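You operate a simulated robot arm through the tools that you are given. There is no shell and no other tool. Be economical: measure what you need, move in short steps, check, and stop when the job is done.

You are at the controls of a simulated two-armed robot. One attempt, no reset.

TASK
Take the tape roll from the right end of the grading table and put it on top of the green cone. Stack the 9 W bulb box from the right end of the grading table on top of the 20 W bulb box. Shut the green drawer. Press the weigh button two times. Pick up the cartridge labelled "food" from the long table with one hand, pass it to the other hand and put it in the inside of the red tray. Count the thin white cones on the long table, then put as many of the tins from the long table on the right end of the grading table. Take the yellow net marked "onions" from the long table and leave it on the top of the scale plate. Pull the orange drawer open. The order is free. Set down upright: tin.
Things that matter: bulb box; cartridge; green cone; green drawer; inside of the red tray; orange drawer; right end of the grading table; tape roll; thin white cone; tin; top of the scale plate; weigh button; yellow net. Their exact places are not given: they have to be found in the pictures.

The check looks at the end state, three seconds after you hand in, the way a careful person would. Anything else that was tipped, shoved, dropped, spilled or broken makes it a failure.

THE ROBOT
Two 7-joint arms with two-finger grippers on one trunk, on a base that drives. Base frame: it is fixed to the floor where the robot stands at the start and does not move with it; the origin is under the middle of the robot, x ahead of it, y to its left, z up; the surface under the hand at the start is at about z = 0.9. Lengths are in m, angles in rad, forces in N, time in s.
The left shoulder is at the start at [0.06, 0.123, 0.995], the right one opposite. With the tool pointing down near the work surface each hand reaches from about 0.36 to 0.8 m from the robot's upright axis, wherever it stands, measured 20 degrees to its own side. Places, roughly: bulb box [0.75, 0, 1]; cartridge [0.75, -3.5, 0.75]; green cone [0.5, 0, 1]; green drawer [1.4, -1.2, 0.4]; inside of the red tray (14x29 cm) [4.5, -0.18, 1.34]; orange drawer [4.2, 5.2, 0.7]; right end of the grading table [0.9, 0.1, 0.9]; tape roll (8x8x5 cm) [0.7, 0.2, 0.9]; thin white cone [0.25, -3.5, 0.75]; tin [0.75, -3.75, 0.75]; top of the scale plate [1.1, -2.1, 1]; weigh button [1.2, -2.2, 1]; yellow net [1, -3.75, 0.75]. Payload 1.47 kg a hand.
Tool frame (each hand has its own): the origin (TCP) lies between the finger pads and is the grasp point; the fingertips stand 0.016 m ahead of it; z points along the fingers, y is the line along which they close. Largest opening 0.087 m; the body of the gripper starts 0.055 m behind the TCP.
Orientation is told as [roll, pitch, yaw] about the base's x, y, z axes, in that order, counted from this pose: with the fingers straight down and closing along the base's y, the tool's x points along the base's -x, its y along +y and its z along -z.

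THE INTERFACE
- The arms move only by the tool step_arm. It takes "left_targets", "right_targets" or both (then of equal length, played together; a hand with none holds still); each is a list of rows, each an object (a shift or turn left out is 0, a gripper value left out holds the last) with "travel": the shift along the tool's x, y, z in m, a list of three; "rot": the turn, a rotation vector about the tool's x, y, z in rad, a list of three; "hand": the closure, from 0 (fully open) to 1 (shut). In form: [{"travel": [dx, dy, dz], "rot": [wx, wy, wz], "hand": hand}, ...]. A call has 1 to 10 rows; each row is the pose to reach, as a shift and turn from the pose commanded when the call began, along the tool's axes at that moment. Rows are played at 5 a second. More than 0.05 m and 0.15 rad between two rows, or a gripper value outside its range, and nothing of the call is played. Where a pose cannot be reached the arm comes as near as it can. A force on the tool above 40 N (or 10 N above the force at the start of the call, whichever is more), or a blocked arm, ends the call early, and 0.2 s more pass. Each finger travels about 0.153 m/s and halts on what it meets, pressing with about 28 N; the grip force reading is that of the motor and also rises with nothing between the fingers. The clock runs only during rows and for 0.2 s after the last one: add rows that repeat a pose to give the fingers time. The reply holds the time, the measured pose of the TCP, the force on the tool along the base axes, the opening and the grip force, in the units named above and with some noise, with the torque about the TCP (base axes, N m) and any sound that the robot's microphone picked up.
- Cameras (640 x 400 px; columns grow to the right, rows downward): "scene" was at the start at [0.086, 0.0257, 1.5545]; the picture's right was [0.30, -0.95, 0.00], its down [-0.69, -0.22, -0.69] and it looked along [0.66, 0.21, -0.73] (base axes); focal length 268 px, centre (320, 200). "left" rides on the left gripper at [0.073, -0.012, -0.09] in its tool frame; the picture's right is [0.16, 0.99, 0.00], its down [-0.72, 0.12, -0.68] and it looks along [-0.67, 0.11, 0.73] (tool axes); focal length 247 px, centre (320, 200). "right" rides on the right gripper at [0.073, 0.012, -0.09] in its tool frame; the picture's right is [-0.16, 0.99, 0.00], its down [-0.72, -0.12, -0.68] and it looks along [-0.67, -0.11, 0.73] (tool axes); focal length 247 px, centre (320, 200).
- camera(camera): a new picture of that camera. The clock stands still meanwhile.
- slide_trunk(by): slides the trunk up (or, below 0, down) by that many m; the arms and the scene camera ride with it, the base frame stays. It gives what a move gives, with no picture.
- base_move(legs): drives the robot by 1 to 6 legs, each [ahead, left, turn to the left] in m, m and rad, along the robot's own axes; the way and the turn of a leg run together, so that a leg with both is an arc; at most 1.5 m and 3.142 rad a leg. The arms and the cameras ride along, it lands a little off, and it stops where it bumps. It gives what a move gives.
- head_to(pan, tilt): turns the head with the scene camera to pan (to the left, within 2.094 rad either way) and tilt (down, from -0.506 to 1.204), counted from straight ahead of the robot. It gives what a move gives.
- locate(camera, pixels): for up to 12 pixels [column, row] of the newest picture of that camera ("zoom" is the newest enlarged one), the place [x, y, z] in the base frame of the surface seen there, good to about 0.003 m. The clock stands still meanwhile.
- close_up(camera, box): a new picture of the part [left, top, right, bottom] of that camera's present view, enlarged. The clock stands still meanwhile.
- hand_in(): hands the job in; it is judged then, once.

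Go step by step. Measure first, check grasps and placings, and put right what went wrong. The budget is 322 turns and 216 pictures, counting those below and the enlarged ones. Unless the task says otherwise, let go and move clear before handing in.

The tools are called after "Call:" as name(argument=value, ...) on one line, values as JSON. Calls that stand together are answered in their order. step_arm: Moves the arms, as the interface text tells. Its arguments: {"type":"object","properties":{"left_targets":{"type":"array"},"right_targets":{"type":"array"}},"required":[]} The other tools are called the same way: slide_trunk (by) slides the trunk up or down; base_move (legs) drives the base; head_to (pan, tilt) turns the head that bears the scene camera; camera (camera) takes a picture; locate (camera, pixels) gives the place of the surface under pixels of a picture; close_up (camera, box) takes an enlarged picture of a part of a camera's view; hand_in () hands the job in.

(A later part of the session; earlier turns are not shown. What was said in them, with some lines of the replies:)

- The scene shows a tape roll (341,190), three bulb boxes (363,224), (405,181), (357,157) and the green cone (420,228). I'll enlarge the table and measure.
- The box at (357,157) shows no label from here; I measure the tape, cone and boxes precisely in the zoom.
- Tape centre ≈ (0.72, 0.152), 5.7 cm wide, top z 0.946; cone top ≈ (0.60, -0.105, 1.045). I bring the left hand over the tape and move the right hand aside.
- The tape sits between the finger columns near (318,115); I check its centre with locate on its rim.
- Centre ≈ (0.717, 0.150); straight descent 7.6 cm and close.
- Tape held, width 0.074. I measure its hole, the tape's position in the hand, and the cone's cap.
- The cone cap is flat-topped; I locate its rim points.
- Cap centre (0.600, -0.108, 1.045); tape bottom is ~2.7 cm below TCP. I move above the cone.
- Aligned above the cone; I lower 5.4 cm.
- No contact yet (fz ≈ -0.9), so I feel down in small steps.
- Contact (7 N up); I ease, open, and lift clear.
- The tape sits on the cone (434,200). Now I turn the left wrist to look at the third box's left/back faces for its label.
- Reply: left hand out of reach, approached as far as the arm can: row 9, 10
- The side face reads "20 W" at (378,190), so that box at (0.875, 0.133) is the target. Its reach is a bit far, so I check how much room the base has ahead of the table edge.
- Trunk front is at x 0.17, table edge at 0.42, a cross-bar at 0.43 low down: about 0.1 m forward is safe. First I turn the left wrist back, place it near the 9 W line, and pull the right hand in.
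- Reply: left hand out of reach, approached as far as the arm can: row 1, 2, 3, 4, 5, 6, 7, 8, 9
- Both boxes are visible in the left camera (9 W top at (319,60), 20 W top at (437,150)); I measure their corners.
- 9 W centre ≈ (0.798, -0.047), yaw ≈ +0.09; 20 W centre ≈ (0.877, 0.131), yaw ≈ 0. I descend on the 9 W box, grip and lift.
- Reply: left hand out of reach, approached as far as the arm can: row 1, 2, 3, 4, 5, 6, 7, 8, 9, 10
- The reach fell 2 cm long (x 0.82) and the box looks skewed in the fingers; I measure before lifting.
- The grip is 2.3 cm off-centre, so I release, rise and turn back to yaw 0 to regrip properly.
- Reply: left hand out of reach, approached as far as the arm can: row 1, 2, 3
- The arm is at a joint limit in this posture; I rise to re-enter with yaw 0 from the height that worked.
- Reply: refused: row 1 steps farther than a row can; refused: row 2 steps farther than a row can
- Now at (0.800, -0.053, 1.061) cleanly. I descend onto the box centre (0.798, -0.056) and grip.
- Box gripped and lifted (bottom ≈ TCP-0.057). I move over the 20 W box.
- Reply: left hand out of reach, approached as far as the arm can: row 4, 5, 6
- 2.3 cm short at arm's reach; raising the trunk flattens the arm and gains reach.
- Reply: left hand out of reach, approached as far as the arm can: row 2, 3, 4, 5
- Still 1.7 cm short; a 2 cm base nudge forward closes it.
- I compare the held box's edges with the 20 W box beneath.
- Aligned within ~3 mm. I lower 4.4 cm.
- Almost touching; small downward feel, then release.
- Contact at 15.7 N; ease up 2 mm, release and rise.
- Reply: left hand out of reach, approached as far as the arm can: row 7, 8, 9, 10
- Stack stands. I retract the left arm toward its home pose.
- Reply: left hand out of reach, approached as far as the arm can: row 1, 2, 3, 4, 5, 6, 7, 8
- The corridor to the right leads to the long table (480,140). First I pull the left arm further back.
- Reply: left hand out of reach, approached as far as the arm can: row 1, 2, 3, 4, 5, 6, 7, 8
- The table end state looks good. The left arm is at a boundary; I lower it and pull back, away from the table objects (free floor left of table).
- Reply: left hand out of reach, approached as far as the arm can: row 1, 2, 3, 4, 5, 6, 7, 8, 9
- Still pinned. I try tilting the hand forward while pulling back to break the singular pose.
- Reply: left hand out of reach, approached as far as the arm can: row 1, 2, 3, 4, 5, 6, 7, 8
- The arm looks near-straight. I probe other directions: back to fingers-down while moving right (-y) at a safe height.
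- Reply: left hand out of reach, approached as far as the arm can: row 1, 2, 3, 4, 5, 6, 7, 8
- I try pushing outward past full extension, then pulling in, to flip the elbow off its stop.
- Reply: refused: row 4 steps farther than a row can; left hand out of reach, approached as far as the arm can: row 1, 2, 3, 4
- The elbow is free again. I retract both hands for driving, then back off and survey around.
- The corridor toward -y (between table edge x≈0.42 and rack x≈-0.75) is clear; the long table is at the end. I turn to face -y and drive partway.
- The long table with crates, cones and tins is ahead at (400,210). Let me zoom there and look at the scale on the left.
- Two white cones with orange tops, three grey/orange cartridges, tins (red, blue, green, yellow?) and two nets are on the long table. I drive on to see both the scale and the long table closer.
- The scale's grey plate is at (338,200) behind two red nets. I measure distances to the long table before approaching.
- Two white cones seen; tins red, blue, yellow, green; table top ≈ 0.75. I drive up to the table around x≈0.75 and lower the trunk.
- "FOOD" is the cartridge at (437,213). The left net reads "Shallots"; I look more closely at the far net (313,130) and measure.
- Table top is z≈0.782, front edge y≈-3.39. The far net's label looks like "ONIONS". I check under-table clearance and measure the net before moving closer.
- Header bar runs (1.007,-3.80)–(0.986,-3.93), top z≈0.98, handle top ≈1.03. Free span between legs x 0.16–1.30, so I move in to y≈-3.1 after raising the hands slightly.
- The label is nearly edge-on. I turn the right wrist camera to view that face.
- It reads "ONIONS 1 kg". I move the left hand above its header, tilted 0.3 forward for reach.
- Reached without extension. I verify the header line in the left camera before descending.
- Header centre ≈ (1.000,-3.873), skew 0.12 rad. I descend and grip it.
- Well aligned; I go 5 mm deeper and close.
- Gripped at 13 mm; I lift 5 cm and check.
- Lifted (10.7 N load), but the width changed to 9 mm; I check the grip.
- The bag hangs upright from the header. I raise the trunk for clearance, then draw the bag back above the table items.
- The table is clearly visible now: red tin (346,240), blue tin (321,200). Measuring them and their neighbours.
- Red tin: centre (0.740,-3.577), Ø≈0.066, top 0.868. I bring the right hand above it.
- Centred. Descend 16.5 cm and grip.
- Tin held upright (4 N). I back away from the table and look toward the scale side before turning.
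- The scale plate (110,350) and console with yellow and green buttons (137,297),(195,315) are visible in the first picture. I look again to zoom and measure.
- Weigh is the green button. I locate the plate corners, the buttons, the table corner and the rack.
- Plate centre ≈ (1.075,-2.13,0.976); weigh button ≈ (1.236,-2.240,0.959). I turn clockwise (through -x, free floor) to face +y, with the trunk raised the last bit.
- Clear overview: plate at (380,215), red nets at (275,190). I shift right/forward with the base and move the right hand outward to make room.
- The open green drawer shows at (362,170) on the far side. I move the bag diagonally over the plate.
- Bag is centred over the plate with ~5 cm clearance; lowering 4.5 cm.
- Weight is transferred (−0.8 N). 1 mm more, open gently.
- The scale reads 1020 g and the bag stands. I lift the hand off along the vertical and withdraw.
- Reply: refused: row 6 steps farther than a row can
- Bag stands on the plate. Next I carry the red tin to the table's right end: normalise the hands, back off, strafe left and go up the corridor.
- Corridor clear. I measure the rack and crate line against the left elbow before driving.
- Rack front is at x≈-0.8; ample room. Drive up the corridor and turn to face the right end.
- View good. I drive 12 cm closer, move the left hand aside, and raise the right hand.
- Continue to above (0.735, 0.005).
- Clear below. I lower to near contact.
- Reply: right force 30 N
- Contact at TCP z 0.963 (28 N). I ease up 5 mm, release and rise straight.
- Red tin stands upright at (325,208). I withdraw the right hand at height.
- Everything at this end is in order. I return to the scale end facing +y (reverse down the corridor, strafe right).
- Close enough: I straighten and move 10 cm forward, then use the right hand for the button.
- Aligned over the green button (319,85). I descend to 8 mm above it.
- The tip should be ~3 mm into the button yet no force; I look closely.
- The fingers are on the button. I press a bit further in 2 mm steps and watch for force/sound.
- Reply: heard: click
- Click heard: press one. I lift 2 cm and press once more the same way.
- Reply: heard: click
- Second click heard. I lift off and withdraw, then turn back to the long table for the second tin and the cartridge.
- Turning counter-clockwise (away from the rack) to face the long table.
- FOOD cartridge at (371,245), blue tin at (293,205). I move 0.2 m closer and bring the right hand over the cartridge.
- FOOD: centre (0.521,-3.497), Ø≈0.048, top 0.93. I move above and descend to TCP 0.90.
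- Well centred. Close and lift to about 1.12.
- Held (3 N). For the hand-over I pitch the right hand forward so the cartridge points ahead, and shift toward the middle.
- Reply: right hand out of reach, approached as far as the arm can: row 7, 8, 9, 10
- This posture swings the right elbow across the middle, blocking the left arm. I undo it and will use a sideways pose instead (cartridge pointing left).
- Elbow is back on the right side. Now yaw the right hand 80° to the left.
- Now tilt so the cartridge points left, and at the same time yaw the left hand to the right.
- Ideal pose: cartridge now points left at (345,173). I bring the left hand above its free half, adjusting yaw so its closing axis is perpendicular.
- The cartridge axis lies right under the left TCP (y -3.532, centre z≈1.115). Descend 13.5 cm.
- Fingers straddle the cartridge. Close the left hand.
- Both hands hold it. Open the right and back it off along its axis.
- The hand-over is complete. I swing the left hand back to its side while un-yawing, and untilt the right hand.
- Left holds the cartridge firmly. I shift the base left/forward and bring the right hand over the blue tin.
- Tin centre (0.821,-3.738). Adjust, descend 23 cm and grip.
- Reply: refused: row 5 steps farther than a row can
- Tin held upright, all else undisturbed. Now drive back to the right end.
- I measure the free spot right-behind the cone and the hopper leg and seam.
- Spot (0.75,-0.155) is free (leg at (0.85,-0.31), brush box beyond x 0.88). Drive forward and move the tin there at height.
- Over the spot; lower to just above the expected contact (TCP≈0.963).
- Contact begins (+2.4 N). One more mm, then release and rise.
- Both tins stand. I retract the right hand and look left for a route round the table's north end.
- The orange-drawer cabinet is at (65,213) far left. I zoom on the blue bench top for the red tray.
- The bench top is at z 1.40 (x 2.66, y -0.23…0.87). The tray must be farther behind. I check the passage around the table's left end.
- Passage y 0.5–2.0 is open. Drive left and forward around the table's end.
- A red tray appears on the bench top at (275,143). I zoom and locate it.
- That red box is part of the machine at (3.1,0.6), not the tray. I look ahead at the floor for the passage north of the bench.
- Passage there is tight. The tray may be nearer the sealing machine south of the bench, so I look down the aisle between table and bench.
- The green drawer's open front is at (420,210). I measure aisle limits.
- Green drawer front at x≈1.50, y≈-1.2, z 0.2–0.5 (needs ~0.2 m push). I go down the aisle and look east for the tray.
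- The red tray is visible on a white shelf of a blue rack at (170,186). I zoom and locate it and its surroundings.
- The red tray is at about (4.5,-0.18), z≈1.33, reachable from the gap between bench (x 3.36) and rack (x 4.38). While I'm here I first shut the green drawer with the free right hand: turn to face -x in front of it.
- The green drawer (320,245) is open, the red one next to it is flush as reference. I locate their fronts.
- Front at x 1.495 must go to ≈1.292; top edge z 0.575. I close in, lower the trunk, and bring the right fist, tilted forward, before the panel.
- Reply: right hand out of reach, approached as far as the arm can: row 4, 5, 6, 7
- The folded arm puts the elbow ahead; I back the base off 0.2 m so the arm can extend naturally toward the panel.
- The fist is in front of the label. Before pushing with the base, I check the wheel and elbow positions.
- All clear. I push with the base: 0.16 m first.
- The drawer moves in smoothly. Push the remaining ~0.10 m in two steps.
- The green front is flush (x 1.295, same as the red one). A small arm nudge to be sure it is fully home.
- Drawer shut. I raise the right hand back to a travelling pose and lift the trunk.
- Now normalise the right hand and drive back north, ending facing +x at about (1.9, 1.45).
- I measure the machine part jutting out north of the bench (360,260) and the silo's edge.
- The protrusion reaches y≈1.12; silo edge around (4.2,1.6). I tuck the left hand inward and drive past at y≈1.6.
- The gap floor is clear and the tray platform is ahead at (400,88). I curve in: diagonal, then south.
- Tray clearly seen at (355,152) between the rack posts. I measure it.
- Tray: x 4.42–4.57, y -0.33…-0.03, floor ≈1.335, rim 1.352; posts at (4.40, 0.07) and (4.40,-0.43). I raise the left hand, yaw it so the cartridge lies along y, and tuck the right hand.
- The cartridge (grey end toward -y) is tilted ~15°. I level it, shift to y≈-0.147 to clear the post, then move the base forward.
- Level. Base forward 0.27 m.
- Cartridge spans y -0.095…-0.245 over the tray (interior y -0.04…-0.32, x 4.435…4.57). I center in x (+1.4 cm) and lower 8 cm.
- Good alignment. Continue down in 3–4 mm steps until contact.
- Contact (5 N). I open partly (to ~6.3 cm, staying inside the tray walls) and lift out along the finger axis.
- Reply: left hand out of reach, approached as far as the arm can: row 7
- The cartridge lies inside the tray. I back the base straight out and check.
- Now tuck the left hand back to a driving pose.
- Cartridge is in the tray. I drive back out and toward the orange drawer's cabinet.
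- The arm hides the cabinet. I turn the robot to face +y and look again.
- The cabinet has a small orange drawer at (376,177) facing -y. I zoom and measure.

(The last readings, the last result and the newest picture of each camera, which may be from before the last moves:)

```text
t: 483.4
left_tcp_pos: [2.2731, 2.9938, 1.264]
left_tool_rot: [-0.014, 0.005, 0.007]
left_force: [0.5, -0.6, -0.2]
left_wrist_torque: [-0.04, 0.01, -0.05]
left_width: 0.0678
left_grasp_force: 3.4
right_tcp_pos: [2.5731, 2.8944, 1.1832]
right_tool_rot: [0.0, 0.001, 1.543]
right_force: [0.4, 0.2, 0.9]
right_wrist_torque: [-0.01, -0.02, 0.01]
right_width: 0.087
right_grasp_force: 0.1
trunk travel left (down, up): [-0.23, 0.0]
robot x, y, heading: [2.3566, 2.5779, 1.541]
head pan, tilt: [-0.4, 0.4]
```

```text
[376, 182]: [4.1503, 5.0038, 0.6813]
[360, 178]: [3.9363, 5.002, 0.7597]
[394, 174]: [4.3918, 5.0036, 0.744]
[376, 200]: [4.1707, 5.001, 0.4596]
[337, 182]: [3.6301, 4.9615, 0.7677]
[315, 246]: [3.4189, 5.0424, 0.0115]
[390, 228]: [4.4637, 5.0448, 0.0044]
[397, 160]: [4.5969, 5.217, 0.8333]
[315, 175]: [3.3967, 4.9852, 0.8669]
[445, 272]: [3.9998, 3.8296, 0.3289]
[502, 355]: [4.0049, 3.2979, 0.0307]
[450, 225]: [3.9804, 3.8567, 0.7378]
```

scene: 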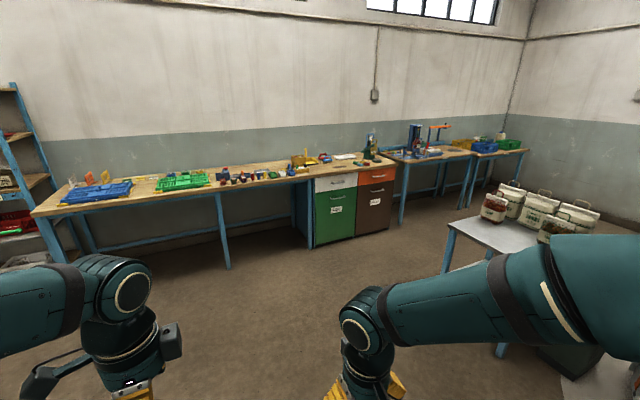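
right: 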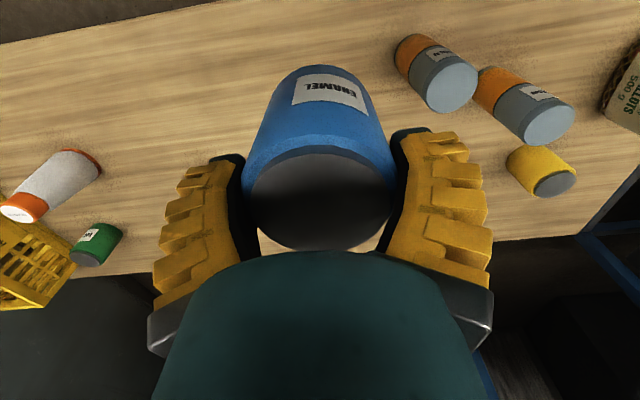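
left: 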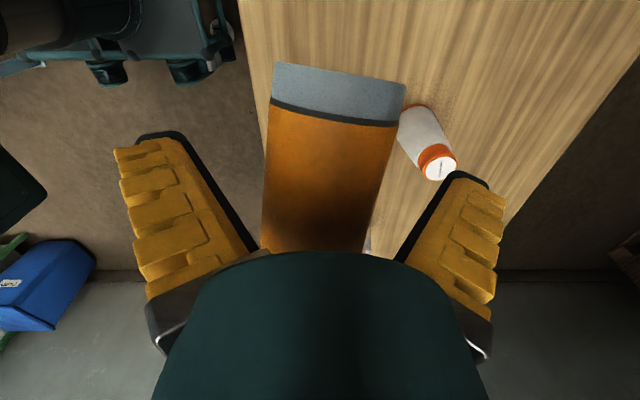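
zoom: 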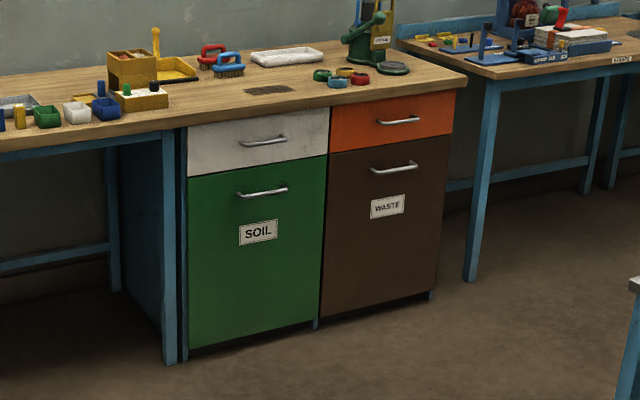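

Handle location next, from the zoom (bar at (398,120)).

Call:
locate(camera="zoom", pixels=[[380, 122], [398, 120], [416, 118], [398, 126], [345, 130], [440, 120], [398, 108], [465, 80], [460, 90], [640, 285]])

Call:
base_move(legs=[[1.5, 0, 0.03], [0.18, 0, 0], [0, -1.45, 0]])

Call:
head_to(pan=-0.2, tilt=0.7)

Call:
camera(camera="scene")

```text
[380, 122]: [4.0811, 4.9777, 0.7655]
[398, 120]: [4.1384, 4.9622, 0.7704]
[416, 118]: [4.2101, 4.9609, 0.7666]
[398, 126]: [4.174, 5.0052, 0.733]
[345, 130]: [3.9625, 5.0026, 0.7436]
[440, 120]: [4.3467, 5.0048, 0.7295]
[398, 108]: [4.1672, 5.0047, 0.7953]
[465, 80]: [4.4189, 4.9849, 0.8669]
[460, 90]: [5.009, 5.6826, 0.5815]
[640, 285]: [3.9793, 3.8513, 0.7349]
```

```text
t: 504.7
left_tcp_pos: [3.7358, 4.698, 1.2634]
left_tool_rot: [-0.014, 0.004, 0.05]
left_force: [0.0, -0.3, 0.5]
left_wrist_torque: [-0.01, 0.0, 0.01]
left_width: 0.0677
left_grasp_force: 3.1
right_tcp_pos: [4.0396, 4.6117, 1.1828]
right_tool_rot: [0.002, 0.0, 1.586]
right_force: [-0.1, -0.6, 0.2]
right_wrist_torque: [-0.02, -0.01, 0.01]
right_width: 0.0871
right_grasp_force: 0.1
trunk travel left (down, up): [-0.23, 0.0]
robot x, y, heading: [3.8366, 4.2862, 1.584]
head pan, tilt: [-0.4, 0.4]
```

```text
t: 505.5
left_tcp_pos: [3.7363, 4.697, 1.2639]
left_tool_rot: [-0.013, 0.005, 0.049]
left_force: [-0.5, -1.0, -0.4]
left_wrist_torque: [0.0, 0.01, 0.03]
left_width: 0.0678
left_grasp_force: 2.7
right_tcp_pos: [4.0405, 4.6119, 1.1825]
right_tool_rot: [0.002, 0.0, 1.586]
right_force: [-1.5, 0.2, 0.5]
right_wrist_torque: [0.01, -0.01, 0.03]
right_width: 0.0871
right_grasp_force: 0.0
trunk travel left (down, up): [-0.23, 0.0]
robot x, y, heading: [3.8385, 4.2855, 1.586]
head pan, tilt: [-0.201, 0.7]
```

```text
63 pictures are left
```

scene: 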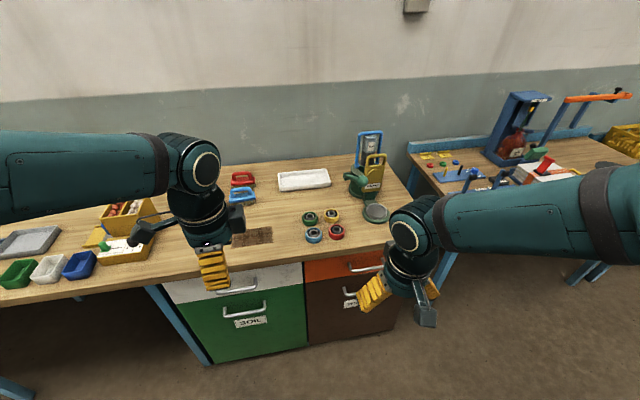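

The orange drawer's bar: x 4.08–4.21, y≈4.961, z≈0.768. I use the right hand with tool pointing forward and closing axis vertical: lower trunk, yaw the hand 90° first.

Call:
slide_trunk(by=-0.15)

Call:
step_arm(right_targets=[{"travel": [0.01, 0, 0], "rot": [0, 0, -0.145], "hand": 0.4}, {"travel": [0.02, 0, 0], "rot": [0, 0, -0.29]}, {"travel": [0.03, 0, 0], "rot": [0, 0, -0.435]}, {"travel": [0.03, 0, 0], "rot": [0, 0, -0.58]}, {"travel": [0.03, 0, 0], "rot": [0, 0, -0.725]}, {"travel": [0.03, 0, 0], "rot": [0, 0, -0.87]}, {"travel": [0.03, 0, 0], "rot": [0, 0, -1.015]}, {"travel": [0.03, 0, 0], "rot": [0, 0, -1.16]}, {"travel": [0.03, 0, 0], "rot": [0, 0, -1.3]}, {"travel": [0.03, 0, 0], "rot": [0, 0, -1.44]}])

```text
t: 507.2
left_tcp_pos: [3.7366, 4.6973, 1.1135]
left_tool_rot: [-0.013, 0.004, 0.049]
left_force: [-0.3, -0.3, 1.1]
left_wrist_torque: [0.0, -0.02, 0.03]
left_width: 0.0678
left_grasp_force: 2.8
right_tcp_pos: [4.0395, 4.6113, 1.0338]
right_tool_rot: [0.0, -0.001, 1.586]
right_force: [0.4, -0.3, 0.3]
right_wrist_torque: [-0.03, -0.04, 0.0]
right_width: 0.0868
right_grasp_force: 0.0
trunk travel left (down, up): [-0.08, 0.15]
robot x, y, heading: [3.8364, 4.2861, 1.585]
head pan, tilt: [-0.201, 0.7]
```

```text
t: 509.4
left_tcp_pos: [3.7352, 4.6979, 1.1145]
left_tool_rot: [-0.015, 0.003, 0.051]
left_force: [0.2, -1.0, 1.1]
left_wrist_torque: [0.05, 0.02, 0.0]
left_width: 0.0675
left_grasp_force: 2.8
right_tcp_pos: [4.0403, 4.581, 1.0321]
right_tool_rot: [-0.001, 0.0, 3.029]
right_force: [0.6, -0.1, -0.5]
right_wrist_torque: [0.01, 0.0, 0.02]
right_width: 0.0575
right_grasp_force: 3.6
trunk travel left (down, up): [-0.08, 0.15]
robot x, y, heading: [3.8384, 4.284, 1.59]
head pan, tilt: [-0.201, 0.7]
```

Now tilt the right hand forward while advancing to just before the handle.

Call:
step_arm(right_targets=[{"travel": [0.0074, -0.028, 0.0232], "rot": [0.126, 0, 0]}, {"travel": [0.0148, -0.056, 0.0464], "rot": [0.252, 0, 0]}, {"travel": [0.0222, -0.084, 0.0696], "rot": [0.378, 0, 0]}, {"travel": [0.0296, -0.112, 0.0928], "rot": [0.504, 0, 0]}, {"travel": [0.037, -0.14, 0.116], "rot": [0.63, 0, 0]}, {"travel": [0.0444, -0.168, 0.1392], "rot": [0.756, 0, 0]}, {"travel": [0.0518, -0.196, 0.1624], "rot": [0.882, 0, 0]}, {"travel": [0.0592, -0.224, 0.1856], "rot": [1.008, 0, 0]}, {"travel": [0.0666, -0.252, 0.2088], "rot": [1.134, 0, 0]}, {"travel": [0.074, -0.28, 0.232], "rot": [1.26, 0, 0]}])

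Call:
camera(camera="scene")

Call:
camera(camera="right")

```text
t: 511.8
left_tcp_pos: [3.7363, 4.6969, 1.1135]
left_tool_rot: [-0.012, 0.004, 0.051]
left_force: [-0.4, -0.3, -0.1]
left_wrist_torque: [-0.01, -0.01, 0.01]
left_width: 0.068
left_grasp_force: 2.8
right_tcp_pos: [4.2451, 4.8512, 0.863]
right_tool_rot: [-1.238, 0.163, 3.069]
right_force: [-0.6, -0.6, -0.2]
right_wrist_torque: [0.01, 0.03, -0.01]
right_width: 0.0572
right_grasp_force: 4.0
right hand out of reach, approached as far as the arm can: row 1, 2, 3, 4, 5, 8, 9, 10
trunk travel left (down, up): [-0.08, 0.15]
robot x, y, heading: [3.8369, 4.285, 1.586]
head pan, tilt: [-0.201, 0.7]
stopped in row 10 (right hand): the arm was blocked; the commanded pose is now the measured one
```

```text
62 pictures are left
```

scene: 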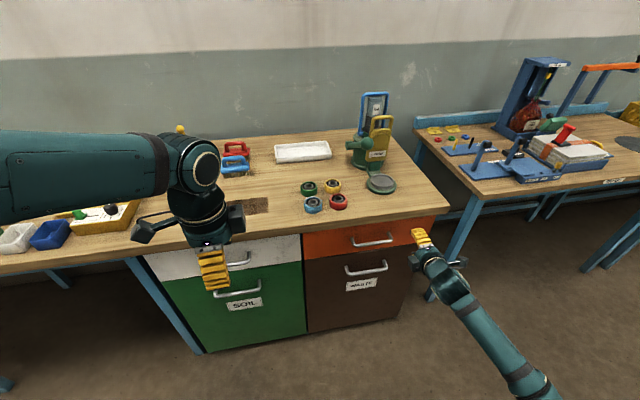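

```text
61 pictures are left
```

right: 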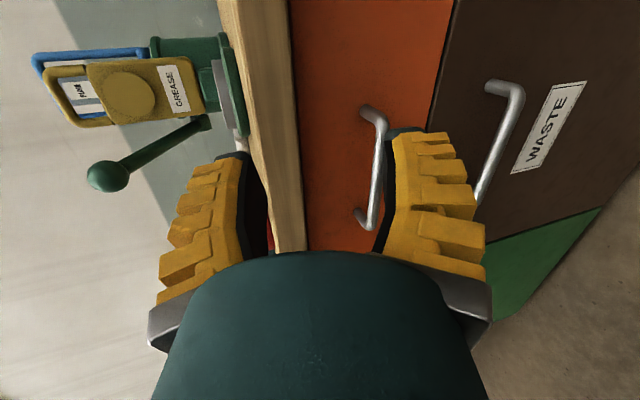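

The call ended "blocked"; I check what the right arm is near.

Call:
head_to(pan=-0.9, tilt=1.0)

Call:
camera(camera="scene")

```text
t: 512.9
left_tcp_pos: [3.7358, 4.6974, 1.1152]
left_tool_rot: [-0.015, 0.003, 0.052]
left_force: [0.4, -0.7, -0.3]
left_wrist_torque: [-0.02, 0.04, -0.01]
left_width: 0.0678
left_grasp_force: 3.3
right_tcp_pos: [4.2441, 4.8505, 0.8621]
right_tool_rot: [-1.235, 0.16, 3.071]
right_force: [0.5, 0.2, -0.9]
right_wrist_torque: [-0.01, 0.02, -0.01]
right_width: 0.0576
right_grasp_force: 3.5
trunk travel left (down, up): [-0.08, 0.15]
robot x, y, heading: [3.838, 4.2869, 1.59]
head pan, tilt: [-0.901, 1.0]
```

```text
60 pictures are left
```

scene: 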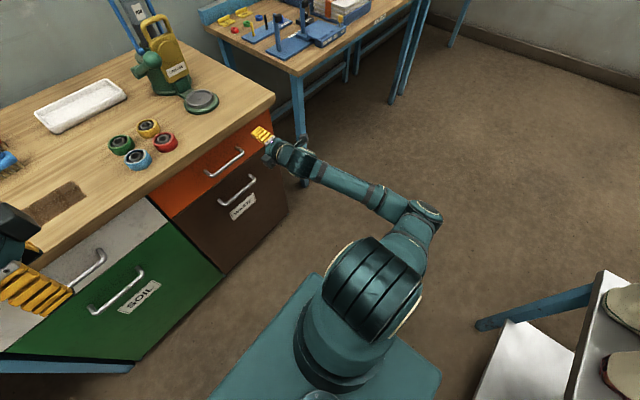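

The arm is clear of everything (elbow out right), just at joint limits. I move to directly in front of the bar.

Call:
step_arm(right_targets=[{"travel": [-0.029, 0.014, 0.0135]}, {"travel": [-0.058, 0.028, 0.027]}, {"travel": [-0.087, 0.042, 0.0405]}, {"travel": [-0.1155, 0.0555, 0.054]}, {"travel": [-0.1155, 0.0555, 0.054]}])

Call:
camera(camera="right")

Call:
camera(camera="scene")

```text
t: 514.1
left_tcp_pos: [3.7354, 4.6975, 1.1148]
left_tool_rot: [-0.015, 0.005, 0.051]
left_force: [0.1, 0.0, 0.1]
left_wrist_torque: [0.04, 0.04, 0.02]
left_width: 0.0679
left_grasp_force: 2.7
right_tcp_pos: [4.2106, 4.8957, 0.8095]
right_tool_rot: [-1.209, 0.141, 3.123]
right_force: [-0.5, -0.2, 0.3]
right_wrist_torque: [0.0, 0.02, 0.0]
right_width: 0.0574
right_grasp_force: 3.7
right hand out of reach, approached as far as the arm can: row 1, 2, 3, 4, 5
trunk travel left (down, up): [-0.08, 0.15]
robot x, y, heading: [3.8365, 4.2876, 1.586]
head pan, tilt: [-0.901, 1.0]
```

```text
59 pictures are left
```

right: 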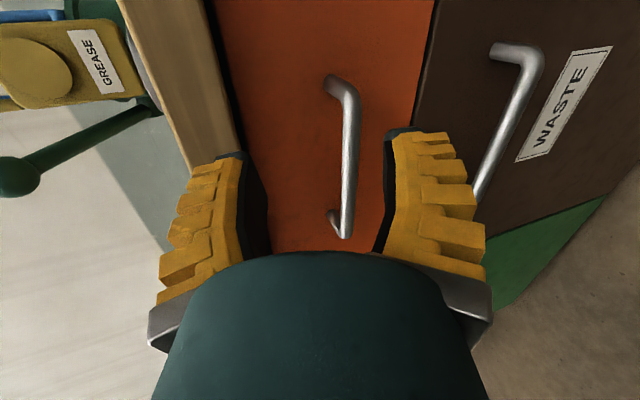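

```text
58 pictures are left
```

scene: 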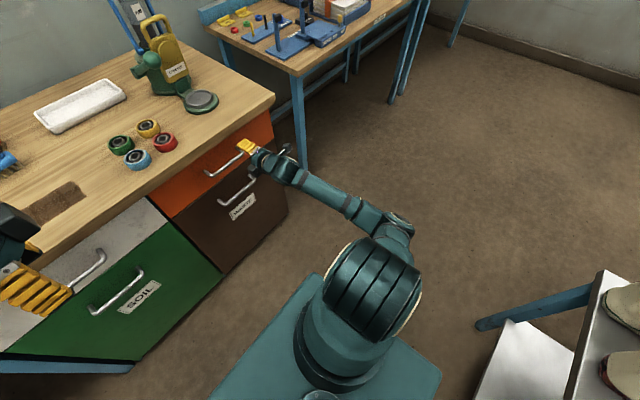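

The bar now appears between the fingers at (345,160). I measure it from the hand camera.

Call:
locate(camera="right", pixels=[[350, 110], [348, 160], [345, 210], [330, 85], [337, 235], [240, 60], [300, 120]])

```text
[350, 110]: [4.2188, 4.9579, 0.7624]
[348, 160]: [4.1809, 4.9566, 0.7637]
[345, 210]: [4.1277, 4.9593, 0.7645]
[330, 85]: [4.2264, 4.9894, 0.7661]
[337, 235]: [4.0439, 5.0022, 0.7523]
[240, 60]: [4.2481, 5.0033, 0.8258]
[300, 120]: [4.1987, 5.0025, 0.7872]
```

Bar at y≈4.958, z≈0.763, x 4.08–4.22. I use trunk and base for the remaining offsets: trunk -4.6 cm, base 4 cm left, then forward.

Call:
slide_trunk(by=-0.046)

Call:
base_move(legs=[[0, 0.04, 0]])

Call:
camera(camera="right")

Call:
locate(camera="right", pixels=[[320, 110], [320, 160], [320, 200]])

```text
t: 515.0
left_tcp_pos: [3.7367, 4.697, 1.0678]
left_tool_rot: [-0.014, 0.006, 0.051]
left_force: [-0.6, 0.6, -0.6]
left_wrist_torque: [0.01, -0.02, 0.01]
left_width: 0.0679
left_grasp_force: 3.4
right_tcp_pos: [4.2105, 4.8944, 0.7638]
right_tool_rot: [-1.207, 0.142, 3.122]
right_force: [-0.6, -0.1, 0.8]
right_wrist_torque: [0.01, -0.02, 0.0]
right_width: 0.0574
right_grasp_force: 3.4
trunk travel left (down, up): [-0.034, 0.196]
robot x, y, heading: [3.8363, 4.2865, 1.585]
head pan, tilt: [-0.901, 1.0]
```

```text
t: 516.0
left_tcp_pos: [3.6946, 4.6974, 1.0674]
left_tool_rot: [-0.014, 0.004, 0.051]
left_force: [0.2, 0.5, 0.6]
left_wrist_torque: [0.01, 0.01, 0.03]
left_width: 0.0678
left_grasp_force: 3.1
right_tcp_pos: [4.1702, 4.8947, 0.7642]
right_tool_rot: [-1.207, 0.142, 3.122]
right_force: [-0.8, 0.0, 0.5]
right_wrist_torque: [-0.02, 0.02, 0.05]
right_width: 0.0572
right_grasp_force: 3.4
trunk travel left (down, up): [-0.034, 0.196]
robot x, y, heading: [3.799, 4.2828, 1.587]
head pan, tilt: [-0.901, 1.0]
```

```text
57 pictures are left
```

right: 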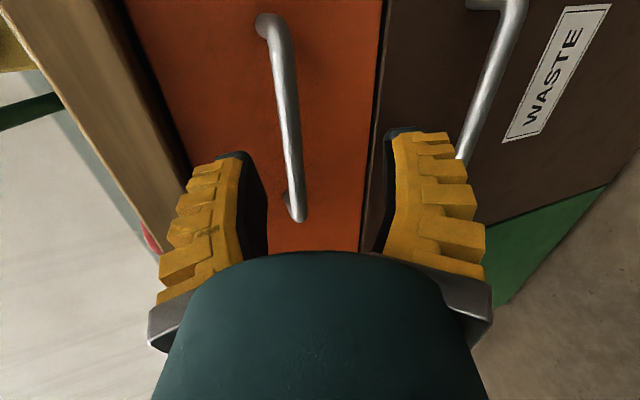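

```text
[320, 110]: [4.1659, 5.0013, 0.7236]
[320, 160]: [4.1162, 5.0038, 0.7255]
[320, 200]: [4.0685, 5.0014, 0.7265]
```

Bar lies between fingers in height. Base forward 6.5 cm.

Call:
base_move(legs=[[0.065, 0, 0]])

Call:
camera(camera="right")

```text
t: 517.0
left_tcp_pos: [3.6948, 4.7598, 1.0678]
left_tool_rot: [-0.012, 0.002, 0.049]
left_force: [0.1, 0.3, 0.0]
left_wrist_torque: [-0.06, 0.02, -0.02]
left_width: 0.0676
left_grasp_force: 3.1
right_tcp_pos: [4.1702, 4.9589, 0.7644]
right_tool_rot: [-1.207, 0.139, 3.119]
right_force: [0.5, 0.3, -0.6]
right_wrist_torque: [0.0, -0.01, -0.01]
right_width: 0.0573
right_grasp_force: 3.8
trunk travel left (down, up): [-0.034, 0.196]
robot x, y, heading: [3.7965, 4.3502, 1.593]
head pan, tilt: [-0.901, 1.0]
```

```text
56 pictures are left
```

right: 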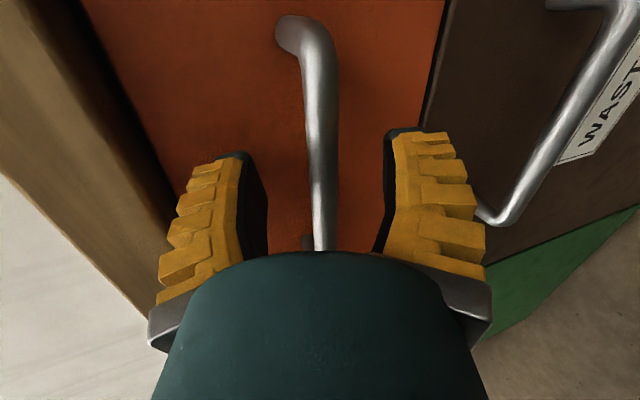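

The bar runs between the fingers. Close on it.

Call:
step_arm(right_targets=[{"hand": 1}, {"hand": 1}, {"hand": 1}])

Call:
camera(camera="right")

```text
t: 517.8
left_tcp_pos: [3.6959, 4.7595, 1.0678]
left_tool_rot: [-0.016, 0.003, 0.049]
left_force: [-0.5, -1.2, 0.9]
left_wrist_torque: [0.0, -0.01, 0.01]
left_width: 0.0677
left_grasp_force: 2.5
right_tcp_pos: [4.1721, 4.9566, 0.7625]
right_tool_rot: [-1.204, 0.139, 3.121]
right_force: [-3.3, -17.4, -13.8]
right_wrist_torque: [-0.16, 0.71, 0.04]
right_width: 0.0126
right_grasp_force: 30.3
trunk travel left (down, up): [-0.034, 0.196]
robot x, y, heading: [3.7947, 4.3492, 1.588]
head pan, tilt: [-0.901, 1.0]
```

```text
55 pictures are left
```

right: 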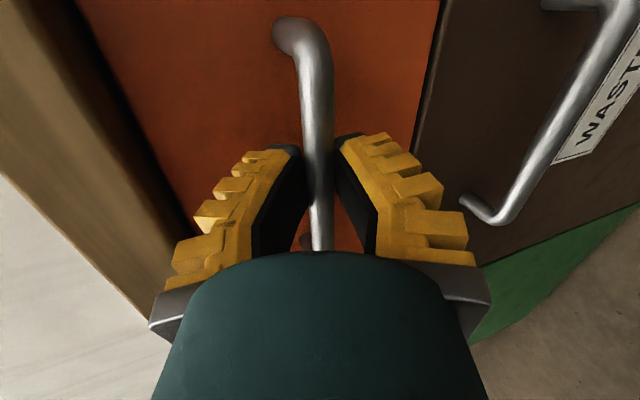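

Gripped (12.6 mm bar). Pull by driving back 0.2 m.

Call:
base_move(legs=[[-0.2, 0, 0]])

Call:
camera(camera="scene")

```text
t: 519.4
left_tcp_pos: [3.6997, 4.5575, 1.0683]
left_tool_rot: [-0.014, 0.004, 0.046]
left_force: [-0.6, 0.3, 0.0]
left_wrist_torque: [0.03, -0.01, 0.01]
left_width: 0.068
left_grasp_force: 2.7
right_tcp_pos: [4.177, 4.755, 0.7658]
right_tool_rot: [-1.21, 0.145, 3.117]
right_force: [0.4, -0.4, 0.0]
right_wrist_torque: [0.0, -0.01, 0.0]
right_width: 0.0001
right_grasp_force: 28.4
trunk travel left (down, up): [-0.034, 0.196]
robot x, y, heading: [3.7978, 4.1441, 1.585]
head pan, tilt: [-0.901, 1.0]
```

```text
54 pictures are left
```

scene: 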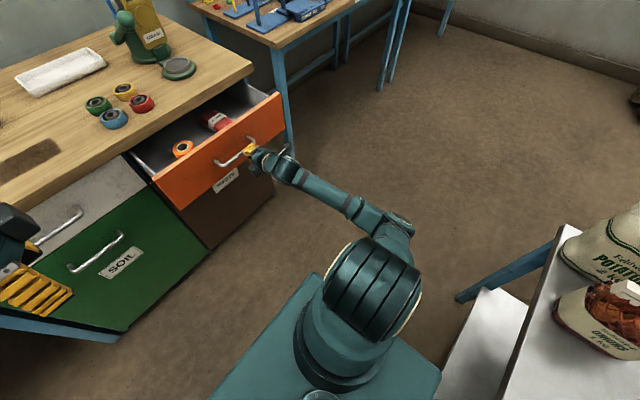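

The drawer opened; the fingers slipped off near the end. I measure how far it is open.

Call:
locate(camera="scene", pixels=[[200, 180], [270, 125], [180, 195], [235, 160], [160, 175], [245, 85], [253, 155], [110, 230]])

Call:
close_up(camera="scene", box=[120, 60, 320, 220])

```text
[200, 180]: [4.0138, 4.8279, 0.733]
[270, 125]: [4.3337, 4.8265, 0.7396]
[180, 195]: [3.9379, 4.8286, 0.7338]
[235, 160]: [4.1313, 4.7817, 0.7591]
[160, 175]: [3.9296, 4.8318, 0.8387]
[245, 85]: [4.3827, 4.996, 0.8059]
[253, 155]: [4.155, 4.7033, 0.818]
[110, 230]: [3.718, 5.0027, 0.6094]
```

```text
2.50 times, centred on (220, 140) of scene
```

zoom: 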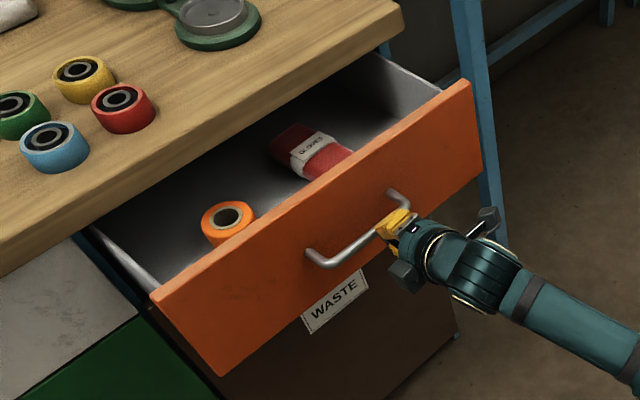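

It is open 17.5 cm. I regrip the bar and pull a bit more with the arm to be sure it is well open (or at its stop).

Call:
step_arm(right_targets=[{"hand": 0.4}, {"hand": 0.4}])

Call:
base_move(legs=[[0.033, 0, 0]])

Call:
step_arm(right_targets=[{"hand": 1}, {"hand": 1}, {"hand": 1}])

Call:
camera(camera="right")

```text
t: 520.0
left_tcp_pos: [3.6992, 4.5589, 1.0671]
left_tool_rot: [-0.014, 0.004, 0.048]
left_force: [0.4, 0.1, 0.6]
left_wrist_torque: [0.01, -0.04, 0.01]
left_width: 0.0679
left_grasp_force: 2.9
right_tcp_pos: [4.1759, 4.7555, 0.7657]
right_tool_rot: [-1.21, 0.146, 3.117]
right_force: [0.6, -0.6, 0.1]
right_wrist_torque: [0.03, 0.01, 0.0]
right_width: 0.0575
right_grasp_force: 3.7
trunk travel left (down, up): [-0.034, 0.196]
robot x, y, heading: [3.7999, 4.149, 1.585]
head pan, tilt: [-0.901, 1.0]
```

```text
t: 520.9
left_tcp_pos: [3.6989, 4.5906, 1.0675]
left_tool_rot: [-0.015, 0.001, 0.047]
left_force: [0.5, 0.5, -1.0]
left_wrist_torque: [-0.02, 0.01, 0.03]
left_width: 0.0678
left_grasp_force: 2.3
right_tcp_pos: [4.1762, 4.7881, 0.7645]
right_tool_rot: [-1.211, 0.145, 3.116]
right_force: [0.4, 0.0, -0.1]
right_wrist_torque: [0.0, 0.01, -0.01]
right_width: 0.0577
right_grasp_force: 3.6
trunk travel left (down, up): [-0.034, 0.196]
robot x, y, heading: [3.7993, 4.1798, 1.589]
head pan, tilt: [-0.901, 1.0]
```

```text
t: 521.6
left_tcp_pos: [3.6993, 4.5928, 1.0667]
left_tool_rot: [-0.015, 0.006, 0.048]
left_force: [0.8, 0.1, 0.0]
left_wrist_torque: [0.0, -0.02, 0.0]
left_width: 0.0679
left_grasp_force: 2.9
right_tcp_pos: [4.1775, 4.7889, 0.7604]
right_tool_rot: [-1.201, 0.143, 3.115]
right_force: [-1.4, -1.7, -31.2]
right_wrist_torque: [-0.04, 0.48, 0.18]
right_width: 0.0096
right_grasp_force: 30.1
trunk travel left (down, up): [-0.034, 0.196]
robot x, y, heading: [3.8035, 4.1786, 1.587]
head pan, tilt: [-0.901, 1.0]
```

```text
52 pictures are left
```

right: 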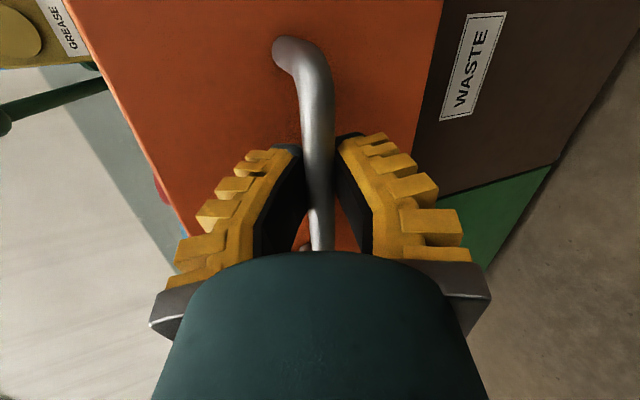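

Regripped. Pull back 6 cm with the base (stays clear of the side table).

Call:
base_move(legs=[[-0.06, 0, 0]])

Call:
camera(camera="scene")

Call:
locate(camera="scene", pixels=[[190, 195], [265, 140], [230, 172]])

```text
t: 522.6
left_tcp_pos: [3.6959, 4.5555, 1.0675]
left_tool_rot: [-0.017, 0.004, 0.052]
left_force: [0.4, 0.0, 0.3]
left_wrist_torque: [-0.02, -0.05, 0.0]
left_width: 0.0681
left_grasp_force: 3.2
right_tcp_pos: [4.1752, 4.7515, 0.7536]
right_tool_rot: [-1.182, 0.141, 3.114]
right_force: [-0.1, 0.2, -3.6]
right_wrist_torque: [-0.02, 0.06, -0.11]
right_width: 0.0059
right_grasp_force: 29.3
trunk travel left (down, up): [-0.034, 0.196]
robot x, y, heading: [3.7974, 4.1455, 1.585]
head pan, tilt: [-0.901, 1.0]
stopped in leg 1: the force on the tool passed its limit at 52 N (the readings are from after the stop); the commanded pose is now the measured one
```

```text
51 pictures are left
```

scene: 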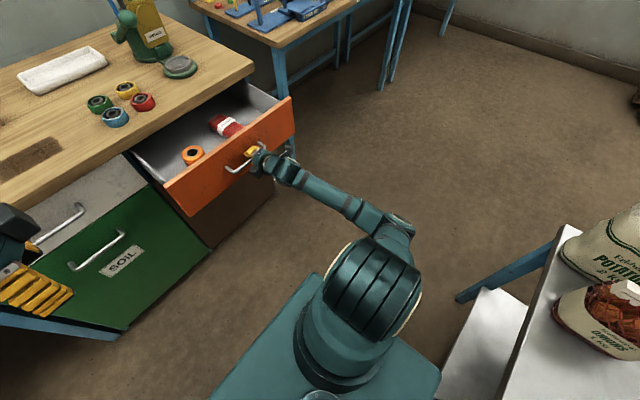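

```text
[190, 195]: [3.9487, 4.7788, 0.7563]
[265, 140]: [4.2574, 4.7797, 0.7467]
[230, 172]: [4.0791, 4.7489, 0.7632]
```

The drawer is now 22 cm open and hit its stop (52 N). I open the fingers and withdraw the arm along its axis.

Call:
step_arm(right_targets=[{"hand": 0.2}, {"hand": 0.2}, {"travel": [0, 0, -0.02]}, {"travel": [0, 0, -0.05]}, {"travel": [0, 0, -0.09]}, {"travel": [0, 0, -0.12]}])

Call:
camera(camera="scene")

Call:
locate(camera="scene", pixels=[[190, 195], [265, 140]])

```text
t: 524.0
left_tcp_pos: [3.6956, 4.5542, 1.0693]
left_tool_rot: [-0.015, 0.005, 0.052]
left_force: [0.3, -0.2, 0.1]
left_wrist_torque: [0.02, 0.03, 0.0]
left_width: 0.0678
left_grasp_force: 3.1
right_tcp_pos: [4.1643, 4.6394, 0.7996]
right_tool_rot: [-1.184, 0.14, 3.117]
right_force: [-0.1, -0.3, -0.1]
right_wrist_torque: [-0.04, 0.02, 0.01]
right_width: 0.073
right_grasp_force: 2.5
trunk travel left (down, up): [-0.034, 0.196]
robot x, y, heading: [3.7978, 4.1416, 1.59]
head pan, tilt: [-0.901, 1.0]
```

```text
50 pictures are left
```

scene: 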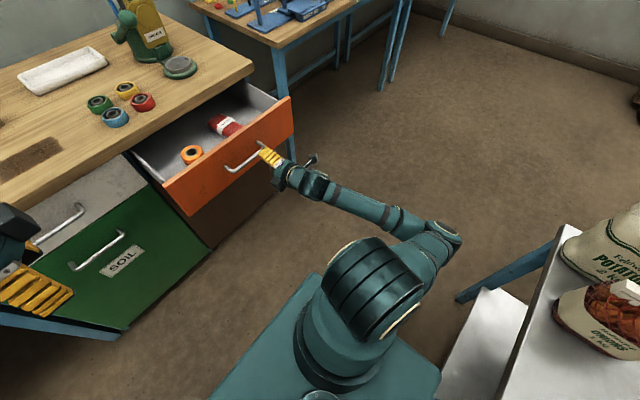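

```text
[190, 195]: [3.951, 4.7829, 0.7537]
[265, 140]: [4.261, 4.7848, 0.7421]
```

The drawer stays open. I move the base clear to the left.

Call:
base_move(legs=[[0, 0.5, 0]])

Call:
camera(camera="scene")

```text
t: 528.9
left_tcp_pos: [3.1957, 4.5451, 1.0679]
left_tool_rot: [-0.014, 0.005, 0.052]
left_force: [-0.7, 0.3, -0.9]
left_wrist_torque: [0.01, -0.01, -0.02]
left_width: 0.0679
left_grasp_force: 2.6
right_tcp_pos: [3.6633, 4.6313, 0.7995]
right_tool_rot: [-1.183, 0.141, 3.119]
right_force: [-0.6, -0.4, -0.3]
right_wrist_torque: [0.01, 0.0, 0.02]
right_width: 0.0732
right_grasp_force: 2.1
trunk travel left (down, up): [-0.034, 0.196]
robot x, y, heading: [3.3011, 4.1347, 1.587]
head pan, tilt: [-0.901, 1.0]
```

```text
49 pictures are left
```

scene: 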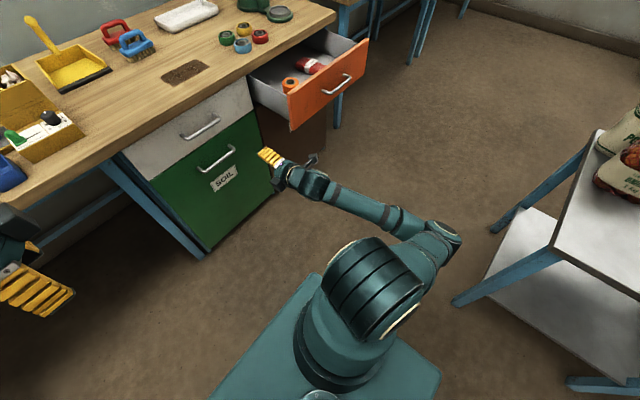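

The picture shows the orange drawer open at (325,75), with both hands empty and clear. The other parts were checked as each was finished, so I hand in.

Call:
hand_in()

```text
The job is handed in.
```

I finished every part of the task and handed it in; the result of the check has not come back.

- **Tape roll:** it sits on top of the green cone.
- **Bulb boxes:** the 9 W box is stacked on the 20 W box.
- **Green drawer:** it is shut, with its front in line with the red drawer beside it.
- **Weigh button:** I pressed it twice, and the microphone picked up a click each time.
- **Cartridge:** I picked up "food" with the right hand, passed it to the left and laid it inside the red tray.
- **Tins:** I counted two thin white cones, so two tins (red and blue) stand upright on the right end of the grading table.
- **Onion net:** it stands on the scale plate, which read 1020 g.
- **Orange drawer:** it is pulled open about 22 cm, to its stop.
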